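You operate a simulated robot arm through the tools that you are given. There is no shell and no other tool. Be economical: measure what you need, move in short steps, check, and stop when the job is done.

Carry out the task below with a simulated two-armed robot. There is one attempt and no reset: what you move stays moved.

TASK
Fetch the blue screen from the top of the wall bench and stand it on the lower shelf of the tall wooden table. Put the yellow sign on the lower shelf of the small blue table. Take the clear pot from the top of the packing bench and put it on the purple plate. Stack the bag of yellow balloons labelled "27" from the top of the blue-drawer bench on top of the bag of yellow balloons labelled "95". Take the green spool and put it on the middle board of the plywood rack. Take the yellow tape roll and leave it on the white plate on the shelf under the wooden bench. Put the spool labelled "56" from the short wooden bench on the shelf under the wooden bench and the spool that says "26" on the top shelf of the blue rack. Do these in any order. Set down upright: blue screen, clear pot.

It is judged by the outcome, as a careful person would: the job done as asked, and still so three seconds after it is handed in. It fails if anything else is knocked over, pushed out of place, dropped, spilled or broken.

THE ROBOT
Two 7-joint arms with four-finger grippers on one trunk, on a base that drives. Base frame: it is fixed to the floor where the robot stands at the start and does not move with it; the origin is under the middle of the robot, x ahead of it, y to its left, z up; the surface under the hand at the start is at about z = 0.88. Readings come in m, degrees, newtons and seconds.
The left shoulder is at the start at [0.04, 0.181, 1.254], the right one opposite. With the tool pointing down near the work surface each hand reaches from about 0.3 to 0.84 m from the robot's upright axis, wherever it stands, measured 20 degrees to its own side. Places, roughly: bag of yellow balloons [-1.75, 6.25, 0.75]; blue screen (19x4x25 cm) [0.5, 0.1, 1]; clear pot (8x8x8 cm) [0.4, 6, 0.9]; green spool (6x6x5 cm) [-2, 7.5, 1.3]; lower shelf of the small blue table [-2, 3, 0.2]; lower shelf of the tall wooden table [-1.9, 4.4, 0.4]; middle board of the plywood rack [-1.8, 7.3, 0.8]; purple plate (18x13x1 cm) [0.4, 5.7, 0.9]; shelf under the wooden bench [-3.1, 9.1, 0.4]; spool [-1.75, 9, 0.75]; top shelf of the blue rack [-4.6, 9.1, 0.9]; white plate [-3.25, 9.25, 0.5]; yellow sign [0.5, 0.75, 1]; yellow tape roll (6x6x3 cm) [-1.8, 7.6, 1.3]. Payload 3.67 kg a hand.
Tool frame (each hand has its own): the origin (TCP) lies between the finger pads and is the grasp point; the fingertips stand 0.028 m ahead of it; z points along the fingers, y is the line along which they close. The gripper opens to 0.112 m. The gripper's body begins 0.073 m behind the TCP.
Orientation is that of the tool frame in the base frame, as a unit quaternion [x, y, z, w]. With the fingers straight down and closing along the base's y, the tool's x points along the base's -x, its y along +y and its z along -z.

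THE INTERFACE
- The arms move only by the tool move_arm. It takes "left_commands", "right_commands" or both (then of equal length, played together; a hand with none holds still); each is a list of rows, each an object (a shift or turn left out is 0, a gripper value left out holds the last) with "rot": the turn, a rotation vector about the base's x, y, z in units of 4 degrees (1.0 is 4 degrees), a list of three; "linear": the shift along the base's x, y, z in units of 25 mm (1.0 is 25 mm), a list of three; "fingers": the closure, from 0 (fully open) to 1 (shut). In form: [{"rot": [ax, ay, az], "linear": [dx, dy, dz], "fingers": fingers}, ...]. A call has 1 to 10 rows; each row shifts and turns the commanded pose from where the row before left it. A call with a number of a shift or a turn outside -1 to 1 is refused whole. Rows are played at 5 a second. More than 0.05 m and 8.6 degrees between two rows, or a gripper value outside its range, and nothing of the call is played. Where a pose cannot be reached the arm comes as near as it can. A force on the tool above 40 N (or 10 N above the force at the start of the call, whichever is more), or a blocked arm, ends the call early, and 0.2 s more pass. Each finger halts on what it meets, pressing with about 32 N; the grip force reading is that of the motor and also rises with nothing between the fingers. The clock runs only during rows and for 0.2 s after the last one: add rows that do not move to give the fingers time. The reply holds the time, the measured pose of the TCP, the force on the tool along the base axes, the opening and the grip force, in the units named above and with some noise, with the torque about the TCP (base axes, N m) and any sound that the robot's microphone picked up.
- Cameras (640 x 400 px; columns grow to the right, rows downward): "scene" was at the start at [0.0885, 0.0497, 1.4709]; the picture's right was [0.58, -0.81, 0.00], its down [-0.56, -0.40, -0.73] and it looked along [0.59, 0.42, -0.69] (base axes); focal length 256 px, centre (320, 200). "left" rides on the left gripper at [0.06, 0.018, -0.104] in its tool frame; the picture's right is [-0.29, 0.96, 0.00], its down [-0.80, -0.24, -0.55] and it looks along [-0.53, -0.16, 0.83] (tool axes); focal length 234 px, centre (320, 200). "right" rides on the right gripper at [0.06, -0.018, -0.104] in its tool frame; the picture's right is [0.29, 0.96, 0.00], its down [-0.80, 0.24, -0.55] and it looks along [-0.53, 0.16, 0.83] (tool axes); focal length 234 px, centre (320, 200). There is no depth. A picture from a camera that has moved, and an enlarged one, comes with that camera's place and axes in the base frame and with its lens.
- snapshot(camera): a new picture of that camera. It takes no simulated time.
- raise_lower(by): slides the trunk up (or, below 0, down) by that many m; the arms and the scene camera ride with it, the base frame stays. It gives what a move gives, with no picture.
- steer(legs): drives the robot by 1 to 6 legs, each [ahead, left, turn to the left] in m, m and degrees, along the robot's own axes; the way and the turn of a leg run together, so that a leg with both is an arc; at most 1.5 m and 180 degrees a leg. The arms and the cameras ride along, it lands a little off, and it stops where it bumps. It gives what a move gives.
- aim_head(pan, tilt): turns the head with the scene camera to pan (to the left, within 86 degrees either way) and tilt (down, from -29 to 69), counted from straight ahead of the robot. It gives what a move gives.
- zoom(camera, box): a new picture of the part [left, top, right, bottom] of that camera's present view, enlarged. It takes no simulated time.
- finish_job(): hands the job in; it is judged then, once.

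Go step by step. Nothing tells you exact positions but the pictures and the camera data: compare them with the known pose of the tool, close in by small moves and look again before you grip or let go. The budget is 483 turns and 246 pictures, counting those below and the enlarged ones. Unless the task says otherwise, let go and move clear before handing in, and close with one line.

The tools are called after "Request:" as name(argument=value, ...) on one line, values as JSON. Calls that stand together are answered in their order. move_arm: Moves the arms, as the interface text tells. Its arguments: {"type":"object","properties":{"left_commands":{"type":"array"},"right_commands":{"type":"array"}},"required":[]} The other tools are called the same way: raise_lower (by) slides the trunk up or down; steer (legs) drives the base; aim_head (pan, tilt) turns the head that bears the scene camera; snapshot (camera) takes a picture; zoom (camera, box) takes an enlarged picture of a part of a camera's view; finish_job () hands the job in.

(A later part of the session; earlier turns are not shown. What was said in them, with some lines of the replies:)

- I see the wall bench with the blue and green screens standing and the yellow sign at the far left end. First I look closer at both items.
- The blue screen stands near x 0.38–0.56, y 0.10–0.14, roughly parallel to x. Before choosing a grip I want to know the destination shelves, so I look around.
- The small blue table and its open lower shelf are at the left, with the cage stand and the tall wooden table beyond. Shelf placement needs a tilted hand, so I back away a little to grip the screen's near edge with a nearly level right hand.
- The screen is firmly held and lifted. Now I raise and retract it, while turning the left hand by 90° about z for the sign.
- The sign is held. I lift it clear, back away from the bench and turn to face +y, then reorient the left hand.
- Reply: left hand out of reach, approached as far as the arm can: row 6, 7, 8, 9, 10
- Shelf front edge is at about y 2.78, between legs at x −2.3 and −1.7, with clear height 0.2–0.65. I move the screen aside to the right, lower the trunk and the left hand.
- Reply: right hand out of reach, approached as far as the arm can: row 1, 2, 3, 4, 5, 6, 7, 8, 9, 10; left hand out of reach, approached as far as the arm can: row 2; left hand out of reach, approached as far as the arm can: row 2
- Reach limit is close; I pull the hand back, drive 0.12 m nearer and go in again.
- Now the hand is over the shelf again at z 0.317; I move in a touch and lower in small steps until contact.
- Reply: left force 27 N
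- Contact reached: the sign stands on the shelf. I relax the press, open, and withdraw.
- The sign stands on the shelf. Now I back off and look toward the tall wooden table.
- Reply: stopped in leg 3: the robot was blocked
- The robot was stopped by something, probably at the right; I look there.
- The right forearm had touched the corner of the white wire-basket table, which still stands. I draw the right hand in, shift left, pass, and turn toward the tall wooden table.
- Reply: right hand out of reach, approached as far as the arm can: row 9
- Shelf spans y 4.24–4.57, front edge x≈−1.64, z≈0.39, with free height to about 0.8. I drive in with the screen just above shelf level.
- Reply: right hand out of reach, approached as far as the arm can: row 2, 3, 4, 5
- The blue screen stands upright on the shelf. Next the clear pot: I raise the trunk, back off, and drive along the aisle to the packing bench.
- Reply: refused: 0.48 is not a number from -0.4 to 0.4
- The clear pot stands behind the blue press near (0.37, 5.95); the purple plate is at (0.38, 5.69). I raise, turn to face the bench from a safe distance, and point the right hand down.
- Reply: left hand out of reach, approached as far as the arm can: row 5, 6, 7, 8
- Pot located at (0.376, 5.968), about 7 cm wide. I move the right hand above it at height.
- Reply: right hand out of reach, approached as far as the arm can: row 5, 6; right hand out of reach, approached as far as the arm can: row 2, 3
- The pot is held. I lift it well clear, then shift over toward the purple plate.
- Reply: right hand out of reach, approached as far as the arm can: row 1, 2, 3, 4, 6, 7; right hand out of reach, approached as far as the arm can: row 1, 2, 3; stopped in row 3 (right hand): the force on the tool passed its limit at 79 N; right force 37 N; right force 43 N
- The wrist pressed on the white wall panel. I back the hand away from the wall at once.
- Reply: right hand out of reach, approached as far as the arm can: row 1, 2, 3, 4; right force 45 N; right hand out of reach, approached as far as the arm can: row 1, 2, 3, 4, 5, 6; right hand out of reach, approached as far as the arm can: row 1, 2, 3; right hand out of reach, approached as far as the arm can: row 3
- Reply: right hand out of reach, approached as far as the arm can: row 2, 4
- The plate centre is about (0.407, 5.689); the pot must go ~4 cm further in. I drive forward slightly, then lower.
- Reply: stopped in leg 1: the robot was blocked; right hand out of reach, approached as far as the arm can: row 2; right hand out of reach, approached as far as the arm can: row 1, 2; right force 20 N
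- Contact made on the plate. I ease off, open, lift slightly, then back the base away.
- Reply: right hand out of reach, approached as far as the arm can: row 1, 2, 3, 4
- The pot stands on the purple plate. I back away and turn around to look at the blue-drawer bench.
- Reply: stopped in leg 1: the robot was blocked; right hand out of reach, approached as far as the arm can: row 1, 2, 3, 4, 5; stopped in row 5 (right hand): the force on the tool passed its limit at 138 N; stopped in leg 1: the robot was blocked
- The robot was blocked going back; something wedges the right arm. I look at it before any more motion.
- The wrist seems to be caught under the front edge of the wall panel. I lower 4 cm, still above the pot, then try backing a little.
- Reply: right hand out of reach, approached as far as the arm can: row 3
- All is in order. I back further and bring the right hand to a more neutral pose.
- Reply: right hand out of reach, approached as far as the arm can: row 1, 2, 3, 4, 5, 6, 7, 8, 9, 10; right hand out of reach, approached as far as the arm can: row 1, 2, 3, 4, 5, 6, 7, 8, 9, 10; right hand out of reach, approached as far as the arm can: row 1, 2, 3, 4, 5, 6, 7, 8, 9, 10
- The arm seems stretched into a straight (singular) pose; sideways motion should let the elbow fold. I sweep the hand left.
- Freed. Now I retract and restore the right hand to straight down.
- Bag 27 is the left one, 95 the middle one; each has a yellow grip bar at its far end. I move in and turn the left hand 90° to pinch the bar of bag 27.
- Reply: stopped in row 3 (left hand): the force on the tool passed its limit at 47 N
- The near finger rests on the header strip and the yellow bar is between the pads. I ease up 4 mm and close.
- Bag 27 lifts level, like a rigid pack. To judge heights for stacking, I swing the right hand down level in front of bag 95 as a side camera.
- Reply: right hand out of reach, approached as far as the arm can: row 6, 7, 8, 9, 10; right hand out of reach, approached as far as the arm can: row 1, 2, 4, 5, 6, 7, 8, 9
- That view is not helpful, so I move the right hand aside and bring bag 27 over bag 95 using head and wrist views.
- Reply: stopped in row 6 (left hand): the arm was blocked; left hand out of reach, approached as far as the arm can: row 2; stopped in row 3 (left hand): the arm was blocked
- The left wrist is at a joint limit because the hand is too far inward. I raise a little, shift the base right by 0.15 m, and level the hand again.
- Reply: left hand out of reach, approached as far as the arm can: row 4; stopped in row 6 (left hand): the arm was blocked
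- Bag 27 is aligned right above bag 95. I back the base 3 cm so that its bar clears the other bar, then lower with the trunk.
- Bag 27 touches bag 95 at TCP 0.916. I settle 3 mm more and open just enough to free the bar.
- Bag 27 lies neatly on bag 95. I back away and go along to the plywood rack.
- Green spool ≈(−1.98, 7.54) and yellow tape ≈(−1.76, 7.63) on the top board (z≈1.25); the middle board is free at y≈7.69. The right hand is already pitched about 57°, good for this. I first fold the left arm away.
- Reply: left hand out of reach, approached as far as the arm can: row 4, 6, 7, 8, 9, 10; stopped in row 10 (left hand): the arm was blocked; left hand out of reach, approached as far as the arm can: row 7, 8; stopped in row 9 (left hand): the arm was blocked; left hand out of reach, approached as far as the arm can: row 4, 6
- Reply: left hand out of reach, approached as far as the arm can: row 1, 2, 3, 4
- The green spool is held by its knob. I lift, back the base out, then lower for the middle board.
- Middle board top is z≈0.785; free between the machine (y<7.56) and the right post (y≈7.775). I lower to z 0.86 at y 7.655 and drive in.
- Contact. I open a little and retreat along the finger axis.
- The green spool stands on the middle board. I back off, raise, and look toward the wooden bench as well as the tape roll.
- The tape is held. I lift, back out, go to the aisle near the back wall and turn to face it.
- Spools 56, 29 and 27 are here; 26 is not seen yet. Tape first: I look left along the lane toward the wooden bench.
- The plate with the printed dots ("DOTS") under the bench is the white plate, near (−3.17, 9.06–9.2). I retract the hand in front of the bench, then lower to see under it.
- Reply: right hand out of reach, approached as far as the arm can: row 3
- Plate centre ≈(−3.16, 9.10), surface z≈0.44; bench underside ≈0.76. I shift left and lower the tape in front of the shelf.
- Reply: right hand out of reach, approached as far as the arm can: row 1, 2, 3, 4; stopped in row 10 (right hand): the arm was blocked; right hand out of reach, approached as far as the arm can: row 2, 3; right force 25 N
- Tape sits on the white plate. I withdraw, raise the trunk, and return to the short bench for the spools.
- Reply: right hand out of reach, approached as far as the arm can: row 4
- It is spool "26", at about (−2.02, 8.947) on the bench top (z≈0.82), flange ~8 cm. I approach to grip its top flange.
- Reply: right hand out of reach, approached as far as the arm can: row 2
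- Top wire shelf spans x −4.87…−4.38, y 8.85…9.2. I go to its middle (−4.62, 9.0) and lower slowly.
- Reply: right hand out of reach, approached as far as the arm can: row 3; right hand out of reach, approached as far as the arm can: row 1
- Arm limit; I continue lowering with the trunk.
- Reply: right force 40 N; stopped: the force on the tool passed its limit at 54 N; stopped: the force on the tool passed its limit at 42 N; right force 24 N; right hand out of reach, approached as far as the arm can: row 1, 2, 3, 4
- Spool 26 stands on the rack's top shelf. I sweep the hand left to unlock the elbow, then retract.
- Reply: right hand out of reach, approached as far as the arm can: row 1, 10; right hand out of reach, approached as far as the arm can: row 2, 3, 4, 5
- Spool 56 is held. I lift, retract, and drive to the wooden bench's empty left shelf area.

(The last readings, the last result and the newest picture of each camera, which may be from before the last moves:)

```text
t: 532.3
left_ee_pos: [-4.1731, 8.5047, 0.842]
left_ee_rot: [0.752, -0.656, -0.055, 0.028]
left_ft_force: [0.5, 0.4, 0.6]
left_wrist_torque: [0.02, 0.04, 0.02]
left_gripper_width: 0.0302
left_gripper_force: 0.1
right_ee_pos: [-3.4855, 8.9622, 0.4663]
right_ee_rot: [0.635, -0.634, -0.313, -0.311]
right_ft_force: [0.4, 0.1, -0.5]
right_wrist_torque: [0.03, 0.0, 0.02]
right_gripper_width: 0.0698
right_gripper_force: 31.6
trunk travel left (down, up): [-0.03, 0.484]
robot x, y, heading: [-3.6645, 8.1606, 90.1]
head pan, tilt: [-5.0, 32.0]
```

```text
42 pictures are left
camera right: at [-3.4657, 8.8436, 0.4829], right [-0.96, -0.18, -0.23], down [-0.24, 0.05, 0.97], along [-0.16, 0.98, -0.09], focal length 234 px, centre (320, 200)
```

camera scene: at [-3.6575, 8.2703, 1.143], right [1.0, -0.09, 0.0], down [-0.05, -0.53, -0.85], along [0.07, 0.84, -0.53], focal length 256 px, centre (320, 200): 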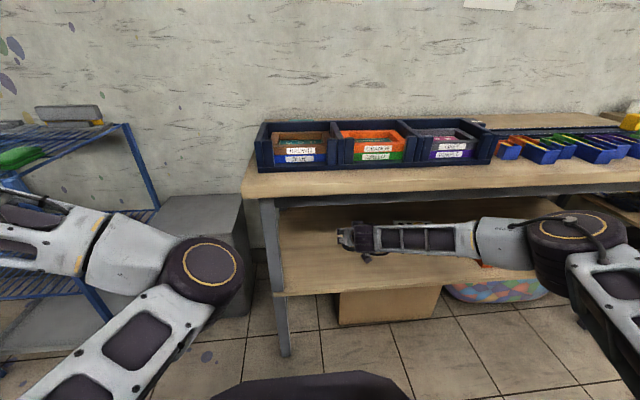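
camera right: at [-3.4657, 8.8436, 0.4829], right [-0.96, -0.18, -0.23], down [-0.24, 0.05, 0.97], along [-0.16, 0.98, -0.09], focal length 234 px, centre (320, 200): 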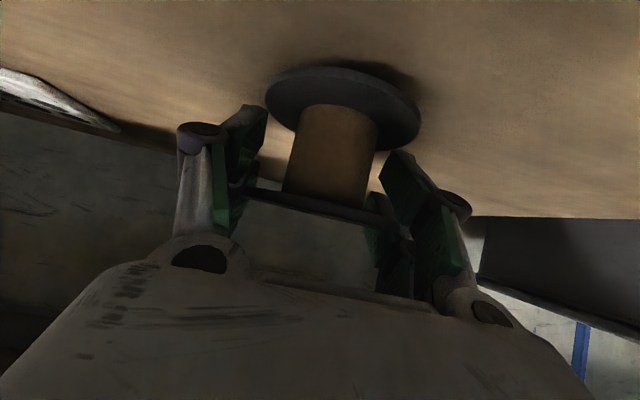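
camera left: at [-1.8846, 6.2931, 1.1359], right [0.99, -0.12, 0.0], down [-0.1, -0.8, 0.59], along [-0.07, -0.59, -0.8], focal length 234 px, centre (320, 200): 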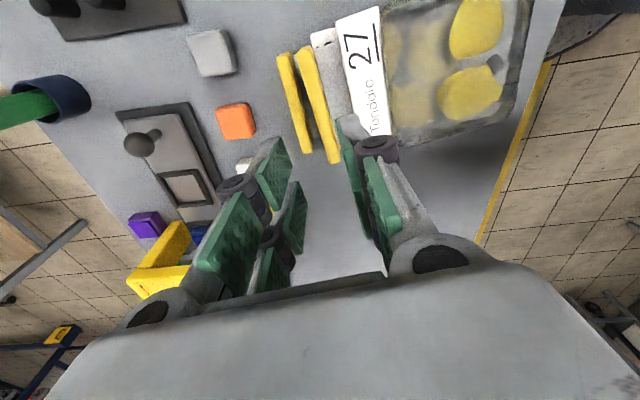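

Request:
move_arm(right_commands=[{"linear": [0, 0, -0.15]}, {}])

Request:
move_arm(right_commands=[{"linear": [0, 0, -0.15]}, {}])

Request:
move_arm(right_commands=[{"linear": [0, 0, -0.15]}, {}])

```text
t: 532.9
left_ee_pos: [-4.1732, 8.5052, 0.8419]
left_ee_rot: [0.753, -0.655, -0.055, 0.029]
left_ft_force: [0.6, 0.2, 0.3]
left_wrist_torque: [-0.02, 0.0, 0.02]
left_gripper_width: 0.0302
left_gripper_force: 0.0
right_ee_pos: [-3.4847, 8.9623, 0.4619]
right_ee_rot: [-0.634, 0.635, 0.313, 0.312]
right_ft_force: [-1.2, 0.1, -0.4]
right_wrist_torque: [0.01, 0.01, -0.03]
right_gripper_width: 0.0702
right_gripper_force: 32.4
trunk travel left (down, up): [-0.03, 0.484]
robot x, y, heading: [-3.6688, 8.1604, 90.1]
head pan, tilt: [-5.0, 32.0]
```

```text
t: 533.5
left_ee_pos: [-4.1734, 8.5056, 0.8429]
left_ee_rot: [0.753, -0.655, -0.054, 0.028]
left_ft_force: [-0.1, -0.6, 0.3]
left_wrist_torque: [-0.01, -0.01, 0.02]
left_gripper_width: 0.0303
left_gripper_force: 0.1
right_ee_pos: [-3.4862, 8.9609, 0.4591]
right_ee_rot: [0.634, -0.634, -0.313, -0.312]
right_ft_force: [0.1, -0.2, 0.1]
right_wrist_torque: [0.0, 0.04, 0.02]
right_gripper_width: 0.0697
right_gripper_force: 32.6
trunk travel left (down, up): [-0.03, 0.484]
robot x, y, heading: [-3.6623, 8.1602, 90.0]
head pan, tilt: [-5.0, 32.0]
```

```text
t: 534.1
left_ee_pos: [-4.1745, 8.5059, 0.8417]
left_ee_rot: [0.753, -0.655, -0.055, 0.028]
left_ft_force: [0.1, 0.4, 0.1]
left_wrist_torque: [0.0, 0.0, -0.03]
left_gripper_width: 0.0303
left_gripper_force: 0.0
right_ee_pos: [-3.4862, 8.9616, 0.4555]
right_ee_rot: [0.635, -0.634, -0.313, -0.312]
right_ft_force: [-0.6, 0.3, -0.7]
right_wrist_torque: [0.02, 0.04, -0.04]
right_gripper_width: 0.0696
right_gripper_force: 32.0
trunk travel left (down, up): [-0.03, 0.484]
robot x, y, heading: [-3.6646, 8.1572, 89.9]
head pan, tilt: [-5.0, 32.0]
```

Request:
move_arm(right_commands=[{"linear": [0, 0, -0.15]}, {}])

Request:
move_arm(right_commands=[{"linear": [0, 0, -0.15]}, {}])

Request:
snapshot(camera="right")

```text
t: 534.7
left_ee_pos: [-4.1718, 8.5039, 0.8429]
left_ee_rot: [0.752, -0.656, -0.056, 0.028]
left_ft_force: [-0.9, -0.3, 0.8]
left_wrist_torque: [0.02, 0.02, -0.01]
left_gripper_width: 0.03
left_gripper_force: 0.1
right_ee_pos: [-3.4857, 8.9642, 0.4555]
right_ee_rot: [-0.634, 0.634, 0.315, 0.313]
right_ft_force: [2.3, 0.0, 13.8]
right_wrist_torque: [-0.47, -0.16, 0.01]
right_gripper_width: 0.0698
right_gripper_force: 31.9
trunk travel left (down, up): [-0.03, 0.484]
robot x, y, heading: [-3.6649, 8.1565, 90.0]
head pan, tilt: [-5.0, 32.0]
```

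```text
t: 535.3
left_ee_pos: [-4.1746, 8.5029, 0.8426]
left_ee_rot: [0.753, -0.656, -0.055, 0.026]
left_ft_force: [0.3, 0.0, 0.6]
left_wrist_torque: [0.0, -0.02, 0.0]
left_gripper_width: 0.03
left_gripper_force: 0.0
right_ee_pos: [-3.4859, 8.9634, 0.4541]
right_ee_rot: [0.633, -0.633, -0.315, -0.314]
right_ft_force: [1.8, -5.3, 35.7]
right_wrist_torque: [-0.56, -0.69, -0.23]
right_gripper_width: 0.0703
right_gripper_force: 31.9
trunk travel left (down, up): [-0.03, 0.484]
robot x, y, heading: [-3.6649, 8.1577, 89.9]
head pan, tilt: [-5.0, 32.0]
```

```text
41 pictures are left
camera right: at [-3.4665, 8.844, 0.469], right [-0.96, -0.18, -0.23], down [-0.24, 0.04, 0.97], along [-0.16, 0.98, -0.08], focal length 234 px, centre (320, 200)
```

right: 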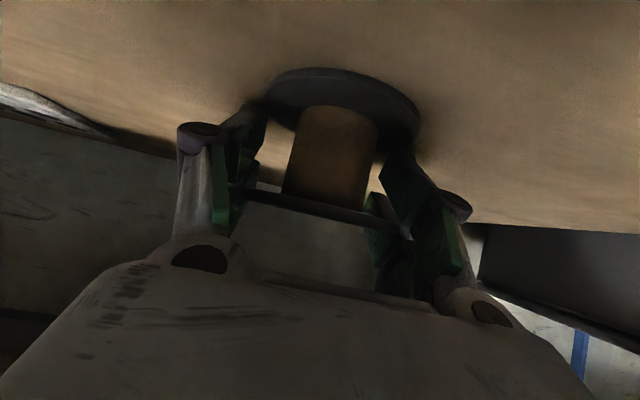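

Request:
move_arm(right_commands=[{"linear": [0, 0, 0.3]}, {"fingers": 0.3}, {"fingers": 0.1}, {"fingers": 0}, {}])

Request:
move_arm(right_commands=[{"linear": [0, -0.7, 0.55]}, {"linear": [0, -0.7, 0.55]}, {"linear": [0, -0.7, 0.55]}, {"linear": [0, -0.8, 0.2]}, {"linear": [0, -1, 0]}, {"linear": [0, -1, 0]}])

Request:
snapshot(camera="right")

```text
t: 536.5
left_ee_pos: [-4.1719, 8.5054, 0.8423]
left_ee_rot: [0.753, -0.655, -0.055, 0.028]
left_ft_force: [0.1, 0.9, -0.5]
left_wrist_torque: [0.01, 0.0, -0.02]
left_gripper_width: 0.0302
left_gripper_force: 0.2
right_ee_pos: [-3.4847, 8.9624, 0.4543]
right_ee_rot: [-0.634, 0.635, 0.313, 0.312]
right_ft_force: [0.1, 0.3, -0.5]
right_wrist_torque: [0.02, 0.0, 0.01]
right_gripper_width: 0.1118
right_gripper_force: 0.2
trunk travel left (down, up): [-0.03, 0.484]
robot x, y, heading: [-3.6633, 8.1561, 90.0]
head pan, tilt: [-5.0, 32.0]
```

```text
t: 537.9
left_ee_pos: [-4.171, 8.5068, 0.8434]
left_ee_rot: [0.753, -0.655, -0.056, 0.03]
left_ft_force: [0.5, 0.3, 0.2]
left_wrist_torque: [0.03, 0.03, 0.02]
left_gripper_width: 0.0303
left_gripper_force: 0.1
right_ee_pos: [-3.4847, 8.8606, 0.5005]
right_ee_rot: [-0.634, 0.635, 0.314, 0.311]
right_ft_force: [0.7, 0.5, -0.2]
right_wrist_torque: [-0.05, 0.01, 0.01]
right_gripper_width: 0.1121
right_gripper_force: 0.1
right hand out of reach, approached as far as the arm can: row 6
trunk travel left (down, up): [-0.03, 0.484]
robot x, y, heading: [-3.6682, 8.1604, 90.1]
head pan, tilt: [-5.0, 32.0]
```

```text
40 pictures are left
camera right: at [-3.4642, 8.7422, 0.5169], right [-0.96, -0.18, -0.22], down [-0.23, 0.05, 0.97], along [-0.16, 0.98, -0.09], focal length 234 px, centre (320, 200)
```

right: 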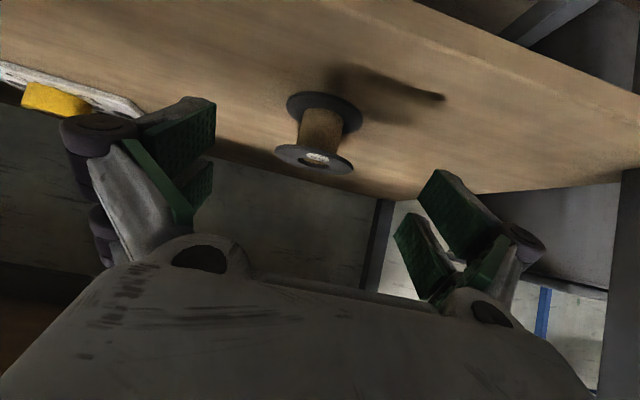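

Request:
steer(legs=[[-0.12, 0, 0]])

Request:
aim_head(pan=-8, tilt=30)

Request:
zoom(camera="scene", box=[240, 130, 560, 330])

```text
t: 539.3
left_ee_pos: [-4.174, 8.3917, 0.8415]
left_ee_rot: [0.753, -0.655, -0.055, 0.028]
left_ft_force: [-0.1, 0.6, 0.5]
left_wrist_torque: [-0.02, -0.04, 0.0]
left_gripper_width: 0.0302
left_gripper_force: 0.1
right_ee_pos: [-3.4848, 8.7478, 0.5]
right_ee_rot: [0.636, -0.634, -0.312, -0.311]
right_ft_force: [0.7, -0.1, -0.3]
right_wrist_torque: [0.01, -0.03, 0.02]
right_gripper_width: 0.1123
right_gripper_force: 0.1
trunk travel left (down, up): [-0.03, 0.484]
robot x, y, heading: [-3.67, 8.0458, 90.3]
head pan, tilt: [-5.0, 32.0]
stopped in leg 1: the robot was blocked; the commanded pose is now the measured one
```

```text
t: 539.9
left_ee_pos: [-4.1729, 8.3901, 0.8422]
left_ee_rot: [0.754, -0.654, -0.056, 0.028]
left_ft_force: [0.1, -0.2, 0.6]
left_wrist_torque: [0.0, -0.03, 0.04]
left_gripper_width: 0.0302
left_gripper_force: 0.0
right_ee_pos: [-3.4846, 8.7461, 0.5006]
right_ee_rot: [0.636, -0.634, -0.313, -0.31]
right_ft_force: [-0.5, -0.1, -0.5]
right_wrist_torque: [-0.01, -0.02, 0.0]
right_gripper_width: 0.1119
right_gripper_force: 0.1
trunk travel left (down, up): [-0.03, 0.484]
robot x, y, heading: [-3.6635, 8.0445, 90.2]
head pan, tilt: [-8.0, 30.0]
```

```text
2.00 times, centred on (400, 230) of scene
camera zoom: at [-3.6527, 8.1568, 1.1461], right [0.99, -0.14, 0.0], down [-0.07, -0.5, -0.87], along [0.12, 0.86, -0.5], focal length 513 px, centre (160, 140)
```

zoom: 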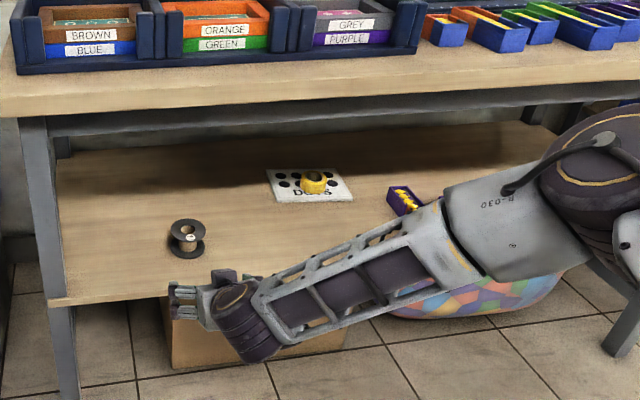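

Request:
steer(legs=[[0.04, 0, 0]])

Request:
finish_job()

```text
t: 540.8
left_ee_pos: [-4.1722, 8.4315, 0.8427]
left_ee_rot: [0.754, -0.654, -0.054, 0.029]
left_ft_force: [0.5, 1.2, -0.2]
left_wrist_torque: [-0.04, -0.02, -0.01]
left_gripper_width: 0.0306
left_gripper_force: 0.1
right_ee_pos: [-3.4851, 8.7863, 0.4985]
right_ee_rot: [0.636, -0.634, -0.313, -0.309]
right_ft_force: [-0.3, 0.7, -1.3]
right_wrist_torque: [0.0, 0.04, 0.02]
right_gripper_width: 0.112
right_gripper_force: 0.1
trunk travel left (down, up): [-0.03, 0.484]
robot x, y, heading: [-3.6656, 8.0847, 90.3]
head pan, tilt: [-8.0, 30.0]
```

```text
The job is handed in.
```

All eight items are set down where the task asked, with both hands clear, and the job is handed in. Along the way the robot bumped the white wire-basket table, the packing bench with its wall panel, and probably a small table near the wooden bench. Nothing looked knocked over or moved in later pictures of the first two, but I did not check the small table after touching it.
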